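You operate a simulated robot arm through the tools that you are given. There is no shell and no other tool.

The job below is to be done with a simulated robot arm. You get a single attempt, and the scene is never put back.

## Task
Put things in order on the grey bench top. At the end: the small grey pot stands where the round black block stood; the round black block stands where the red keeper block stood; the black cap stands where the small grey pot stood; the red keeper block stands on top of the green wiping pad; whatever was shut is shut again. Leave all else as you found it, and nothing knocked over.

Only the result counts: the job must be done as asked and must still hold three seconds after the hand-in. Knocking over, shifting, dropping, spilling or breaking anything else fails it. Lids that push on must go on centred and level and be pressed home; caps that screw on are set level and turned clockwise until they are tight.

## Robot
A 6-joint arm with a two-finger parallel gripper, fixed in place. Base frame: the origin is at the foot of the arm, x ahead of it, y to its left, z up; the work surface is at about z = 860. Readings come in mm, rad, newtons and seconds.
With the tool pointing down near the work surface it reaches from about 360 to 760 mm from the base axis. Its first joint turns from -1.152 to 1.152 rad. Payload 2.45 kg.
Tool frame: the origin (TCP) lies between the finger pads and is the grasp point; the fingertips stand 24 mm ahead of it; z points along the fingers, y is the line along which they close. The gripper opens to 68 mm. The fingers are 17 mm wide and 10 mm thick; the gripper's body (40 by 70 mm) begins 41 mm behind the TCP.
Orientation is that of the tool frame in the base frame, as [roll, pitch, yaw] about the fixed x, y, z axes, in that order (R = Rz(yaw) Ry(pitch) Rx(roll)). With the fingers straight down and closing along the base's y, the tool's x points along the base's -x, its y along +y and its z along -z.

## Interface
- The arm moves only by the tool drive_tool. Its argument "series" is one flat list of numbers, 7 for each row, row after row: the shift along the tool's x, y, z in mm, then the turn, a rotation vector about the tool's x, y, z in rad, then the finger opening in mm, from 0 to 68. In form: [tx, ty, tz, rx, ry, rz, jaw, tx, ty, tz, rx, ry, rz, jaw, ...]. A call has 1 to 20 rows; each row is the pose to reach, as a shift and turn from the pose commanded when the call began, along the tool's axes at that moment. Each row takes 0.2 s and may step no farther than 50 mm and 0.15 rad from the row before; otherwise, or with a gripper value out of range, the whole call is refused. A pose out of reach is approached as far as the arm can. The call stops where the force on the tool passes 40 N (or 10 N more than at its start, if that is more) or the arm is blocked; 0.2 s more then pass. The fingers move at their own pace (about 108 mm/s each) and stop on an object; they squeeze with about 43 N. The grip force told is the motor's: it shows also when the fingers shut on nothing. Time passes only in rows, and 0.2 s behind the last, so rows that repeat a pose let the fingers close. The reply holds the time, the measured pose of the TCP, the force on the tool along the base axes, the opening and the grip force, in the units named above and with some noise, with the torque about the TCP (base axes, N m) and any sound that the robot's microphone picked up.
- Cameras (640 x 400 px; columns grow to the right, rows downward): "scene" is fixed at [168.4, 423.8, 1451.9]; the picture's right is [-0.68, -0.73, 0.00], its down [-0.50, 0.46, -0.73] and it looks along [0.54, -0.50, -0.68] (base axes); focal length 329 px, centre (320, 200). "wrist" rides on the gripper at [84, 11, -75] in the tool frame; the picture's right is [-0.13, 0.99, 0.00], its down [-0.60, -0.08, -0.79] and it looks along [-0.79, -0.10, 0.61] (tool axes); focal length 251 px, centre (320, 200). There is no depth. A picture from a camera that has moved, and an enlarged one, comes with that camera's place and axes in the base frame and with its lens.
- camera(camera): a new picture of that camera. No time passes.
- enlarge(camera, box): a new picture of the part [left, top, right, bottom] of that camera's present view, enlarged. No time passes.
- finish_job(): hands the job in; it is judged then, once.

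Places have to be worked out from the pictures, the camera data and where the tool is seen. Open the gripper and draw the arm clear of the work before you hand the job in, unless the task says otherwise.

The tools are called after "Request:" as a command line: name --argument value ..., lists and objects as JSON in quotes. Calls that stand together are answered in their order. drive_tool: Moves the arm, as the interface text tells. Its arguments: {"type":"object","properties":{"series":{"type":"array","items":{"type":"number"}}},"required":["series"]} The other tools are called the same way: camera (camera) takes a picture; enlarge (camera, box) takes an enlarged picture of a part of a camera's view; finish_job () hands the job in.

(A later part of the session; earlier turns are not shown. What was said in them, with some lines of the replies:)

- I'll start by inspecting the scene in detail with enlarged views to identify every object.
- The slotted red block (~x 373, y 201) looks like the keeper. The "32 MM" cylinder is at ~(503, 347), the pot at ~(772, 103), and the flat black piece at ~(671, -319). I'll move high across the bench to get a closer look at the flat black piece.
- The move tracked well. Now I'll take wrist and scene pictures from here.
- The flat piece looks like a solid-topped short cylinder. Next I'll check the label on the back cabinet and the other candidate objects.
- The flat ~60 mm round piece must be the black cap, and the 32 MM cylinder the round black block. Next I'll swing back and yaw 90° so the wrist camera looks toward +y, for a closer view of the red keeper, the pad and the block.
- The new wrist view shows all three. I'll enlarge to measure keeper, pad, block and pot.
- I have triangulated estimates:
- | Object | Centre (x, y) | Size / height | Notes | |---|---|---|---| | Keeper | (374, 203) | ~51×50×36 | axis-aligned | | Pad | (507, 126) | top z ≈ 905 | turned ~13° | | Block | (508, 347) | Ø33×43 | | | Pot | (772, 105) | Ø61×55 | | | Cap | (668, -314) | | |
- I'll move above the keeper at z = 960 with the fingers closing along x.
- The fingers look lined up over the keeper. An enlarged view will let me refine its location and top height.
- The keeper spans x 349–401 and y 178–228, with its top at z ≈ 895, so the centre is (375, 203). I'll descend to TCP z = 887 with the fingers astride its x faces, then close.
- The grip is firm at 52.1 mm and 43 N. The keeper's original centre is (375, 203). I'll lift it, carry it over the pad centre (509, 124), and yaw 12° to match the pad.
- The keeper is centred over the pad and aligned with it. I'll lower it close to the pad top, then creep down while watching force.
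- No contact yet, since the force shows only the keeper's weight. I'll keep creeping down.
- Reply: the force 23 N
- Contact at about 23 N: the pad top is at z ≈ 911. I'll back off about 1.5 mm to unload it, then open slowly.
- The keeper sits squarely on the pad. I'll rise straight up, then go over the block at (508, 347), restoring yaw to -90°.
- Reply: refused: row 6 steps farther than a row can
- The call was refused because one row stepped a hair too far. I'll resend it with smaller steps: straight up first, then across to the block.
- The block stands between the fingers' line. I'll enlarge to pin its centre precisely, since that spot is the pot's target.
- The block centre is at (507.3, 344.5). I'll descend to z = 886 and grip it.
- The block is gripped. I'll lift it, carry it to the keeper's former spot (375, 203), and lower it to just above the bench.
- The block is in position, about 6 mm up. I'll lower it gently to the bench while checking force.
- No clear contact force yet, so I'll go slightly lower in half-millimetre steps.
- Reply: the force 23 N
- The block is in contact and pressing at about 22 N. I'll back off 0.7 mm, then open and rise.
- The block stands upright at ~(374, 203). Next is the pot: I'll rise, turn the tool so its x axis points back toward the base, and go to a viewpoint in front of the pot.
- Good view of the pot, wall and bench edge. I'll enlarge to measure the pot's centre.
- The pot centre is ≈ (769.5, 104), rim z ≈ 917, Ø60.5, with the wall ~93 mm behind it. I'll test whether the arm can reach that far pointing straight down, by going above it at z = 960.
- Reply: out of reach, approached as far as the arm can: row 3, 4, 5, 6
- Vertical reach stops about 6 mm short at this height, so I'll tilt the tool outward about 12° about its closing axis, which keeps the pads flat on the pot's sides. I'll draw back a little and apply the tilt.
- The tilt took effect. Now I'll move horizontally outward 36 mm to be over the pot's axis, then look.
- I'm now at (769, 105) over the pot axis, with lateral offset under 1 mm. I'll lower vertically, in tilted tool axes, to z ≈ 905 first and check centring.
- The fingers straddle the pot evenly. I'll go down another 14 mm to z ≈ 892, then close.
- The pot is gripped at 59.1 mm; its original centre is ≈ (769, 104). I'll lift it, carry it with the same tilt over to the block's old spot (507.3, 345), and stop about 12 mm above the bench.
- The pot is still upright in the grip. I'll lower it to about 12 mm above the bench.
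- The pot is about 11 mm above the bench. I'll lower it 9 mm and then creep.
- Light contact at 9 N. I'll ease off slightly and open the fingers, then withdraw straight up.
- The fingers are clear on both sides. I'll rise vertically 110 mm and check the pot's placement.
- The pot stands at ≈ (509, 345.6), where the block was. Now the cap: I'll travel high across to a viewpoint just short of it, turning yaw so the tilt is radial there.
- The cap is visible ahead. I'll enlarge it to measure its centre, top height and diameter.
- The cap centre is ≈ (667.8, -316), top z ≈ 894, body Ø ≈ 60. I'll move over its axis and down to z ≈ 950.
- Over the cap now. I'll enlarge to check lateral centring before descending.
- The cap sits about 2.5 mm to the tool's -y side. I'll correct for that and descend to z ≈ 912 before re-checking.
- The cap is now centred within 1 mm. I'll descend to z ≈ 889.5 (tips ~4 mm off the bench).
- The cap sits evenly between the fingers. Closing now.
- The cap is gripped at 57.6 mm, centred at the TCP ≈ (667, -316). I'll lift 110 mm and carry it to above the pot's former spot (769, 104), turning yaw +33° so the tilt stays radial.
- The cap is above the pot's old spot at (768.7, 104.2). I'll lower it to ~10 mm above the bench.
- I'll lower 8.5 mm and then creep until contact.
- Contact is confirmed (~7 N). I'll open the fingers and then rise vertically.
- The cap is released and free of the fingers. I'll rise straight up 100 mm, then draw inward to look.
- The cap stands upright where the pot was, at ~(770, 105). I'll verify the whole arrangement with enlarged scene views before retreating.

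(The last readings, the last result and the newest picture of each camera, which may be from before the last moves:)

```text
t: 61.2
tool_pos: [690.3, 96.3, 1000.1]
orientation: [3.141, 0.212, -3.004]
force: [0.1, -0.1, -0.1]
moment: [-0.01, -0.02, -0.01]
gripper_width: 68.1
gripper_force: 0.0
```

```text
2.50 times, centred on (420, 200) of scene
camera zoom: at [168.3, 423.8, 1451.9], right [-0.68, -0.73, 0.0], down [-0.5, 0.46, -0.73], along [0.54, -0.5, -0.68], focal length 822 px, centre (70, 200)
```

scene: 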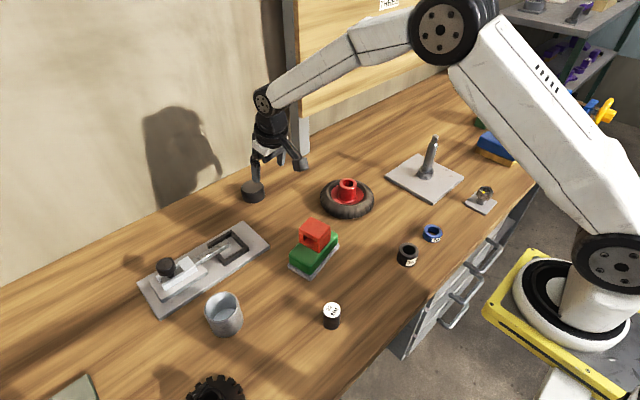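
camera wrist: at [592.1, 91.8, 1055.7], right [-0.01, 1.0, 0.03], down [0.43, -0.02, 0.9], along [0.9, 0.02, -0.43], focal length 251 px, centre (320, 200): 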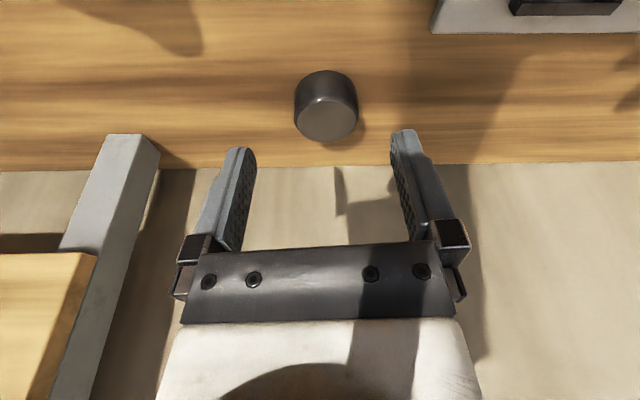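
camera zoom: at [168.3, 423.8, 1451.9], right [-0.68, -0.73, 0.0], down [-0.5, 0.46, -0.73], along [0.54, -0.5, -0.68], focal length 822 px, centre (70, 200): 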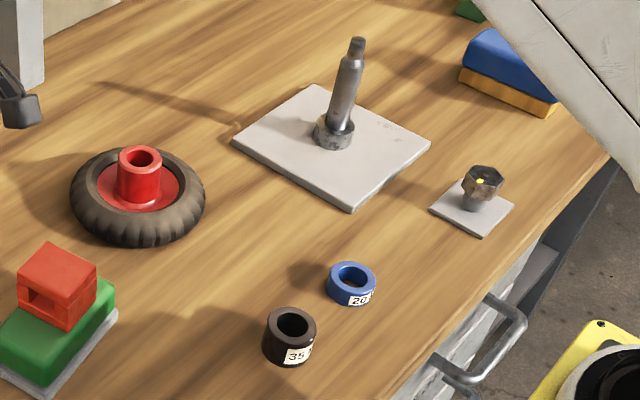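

Everything is in place, and the pad and other objects are unmoved. I'll draw the arm up and back, clear of the work.

Request:
drive_tool --series '[-8.3, 0, -39, 0, 0, 0, 68, 20, 4.3, -70, 0, 0, 0, 68, 53, 10, -100, 0, 0, 0, 68, 86, 15, -130, 0, 0, 0, 68, 120, 21, -158, 0, 0, 0, 68, 152.8, 25.9, -185.9, 0, 0, 0, 68, 152.8, 25.9, -185.9, 0, 0, 0, 68]'

Request:
camera --camera "scene"

Request:
camera --camera "wrist"

```text
t: 62.8
tool_pos: [497.8, 96.3, 1148.4]
orientation: [3.141, 0.209, -3.005]
force: [0.3, -0.1, -0.5]
moment: [-0.01, 0.03, -0.02]
gripper_width: 67.8
gripper_force: 0.1
```

```text
taken
```

scene: 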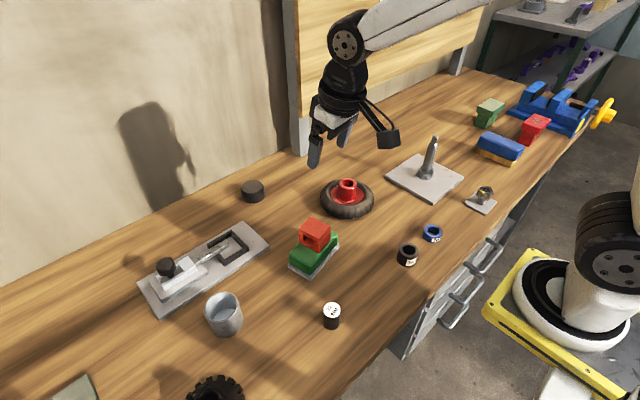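

```text
taken
camera wrist: at [398.7, 92.2, 1203.5], right [-0.01, 1.0, 0.03], down [0.43, -0.02, 0.9], along [0.9, 0.02, -0.43], focal length 251 px, centre (320, 200)
```

wrist: 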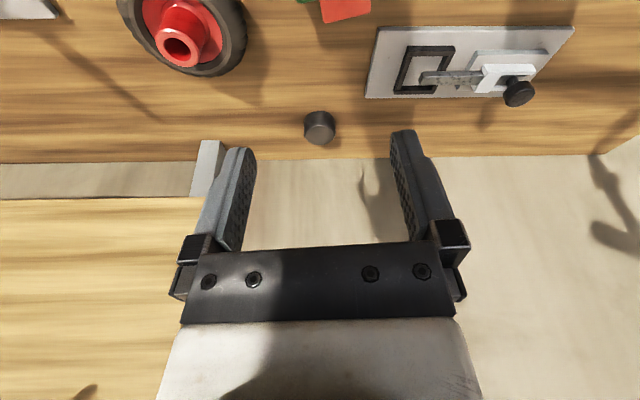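

The arm is clear, the gripper is open, and all four objects stand upright in their required places with everything else unchanged. I'm handing in the job.

Request:
finish_job

```text
The job is handed in.
```

I made all four moves and handed the job in. Every piece is standing upright and nothing was knocked over. I don't have the judge's result.

| Item | Where it is now | Distance from the target spot (estimated from the cameras) |
|---|---|---|
| Red keeper block | On top of the green wiping pad, turned about 12° to line up with it | About 2 mm off the pad's centre |
| Round black block | Where the red keeper block stood | Within 2 mm |
| Small grey pot | Where the round black block stood | About 3 mm by the wrist camera, up to 5 mm by the scene camera |
| Black cap | Where the small grey pot stood | About 1 mm |

- **Which objects I took:** I treated the "32 MM" cylinder as the round black block and the wide, flat black piece as the black cap. For the red keeper block I took the slotted red block. The other red piece, near the vise, is out of the arm's reach.
- **Shut things:** none of the moves involved opening anything, so there was nothing to shut again.
- **Everything else:** in the final pictures the green pad and the other objects look unmoved. The gripper is open and the arm is drawn clear of the work.
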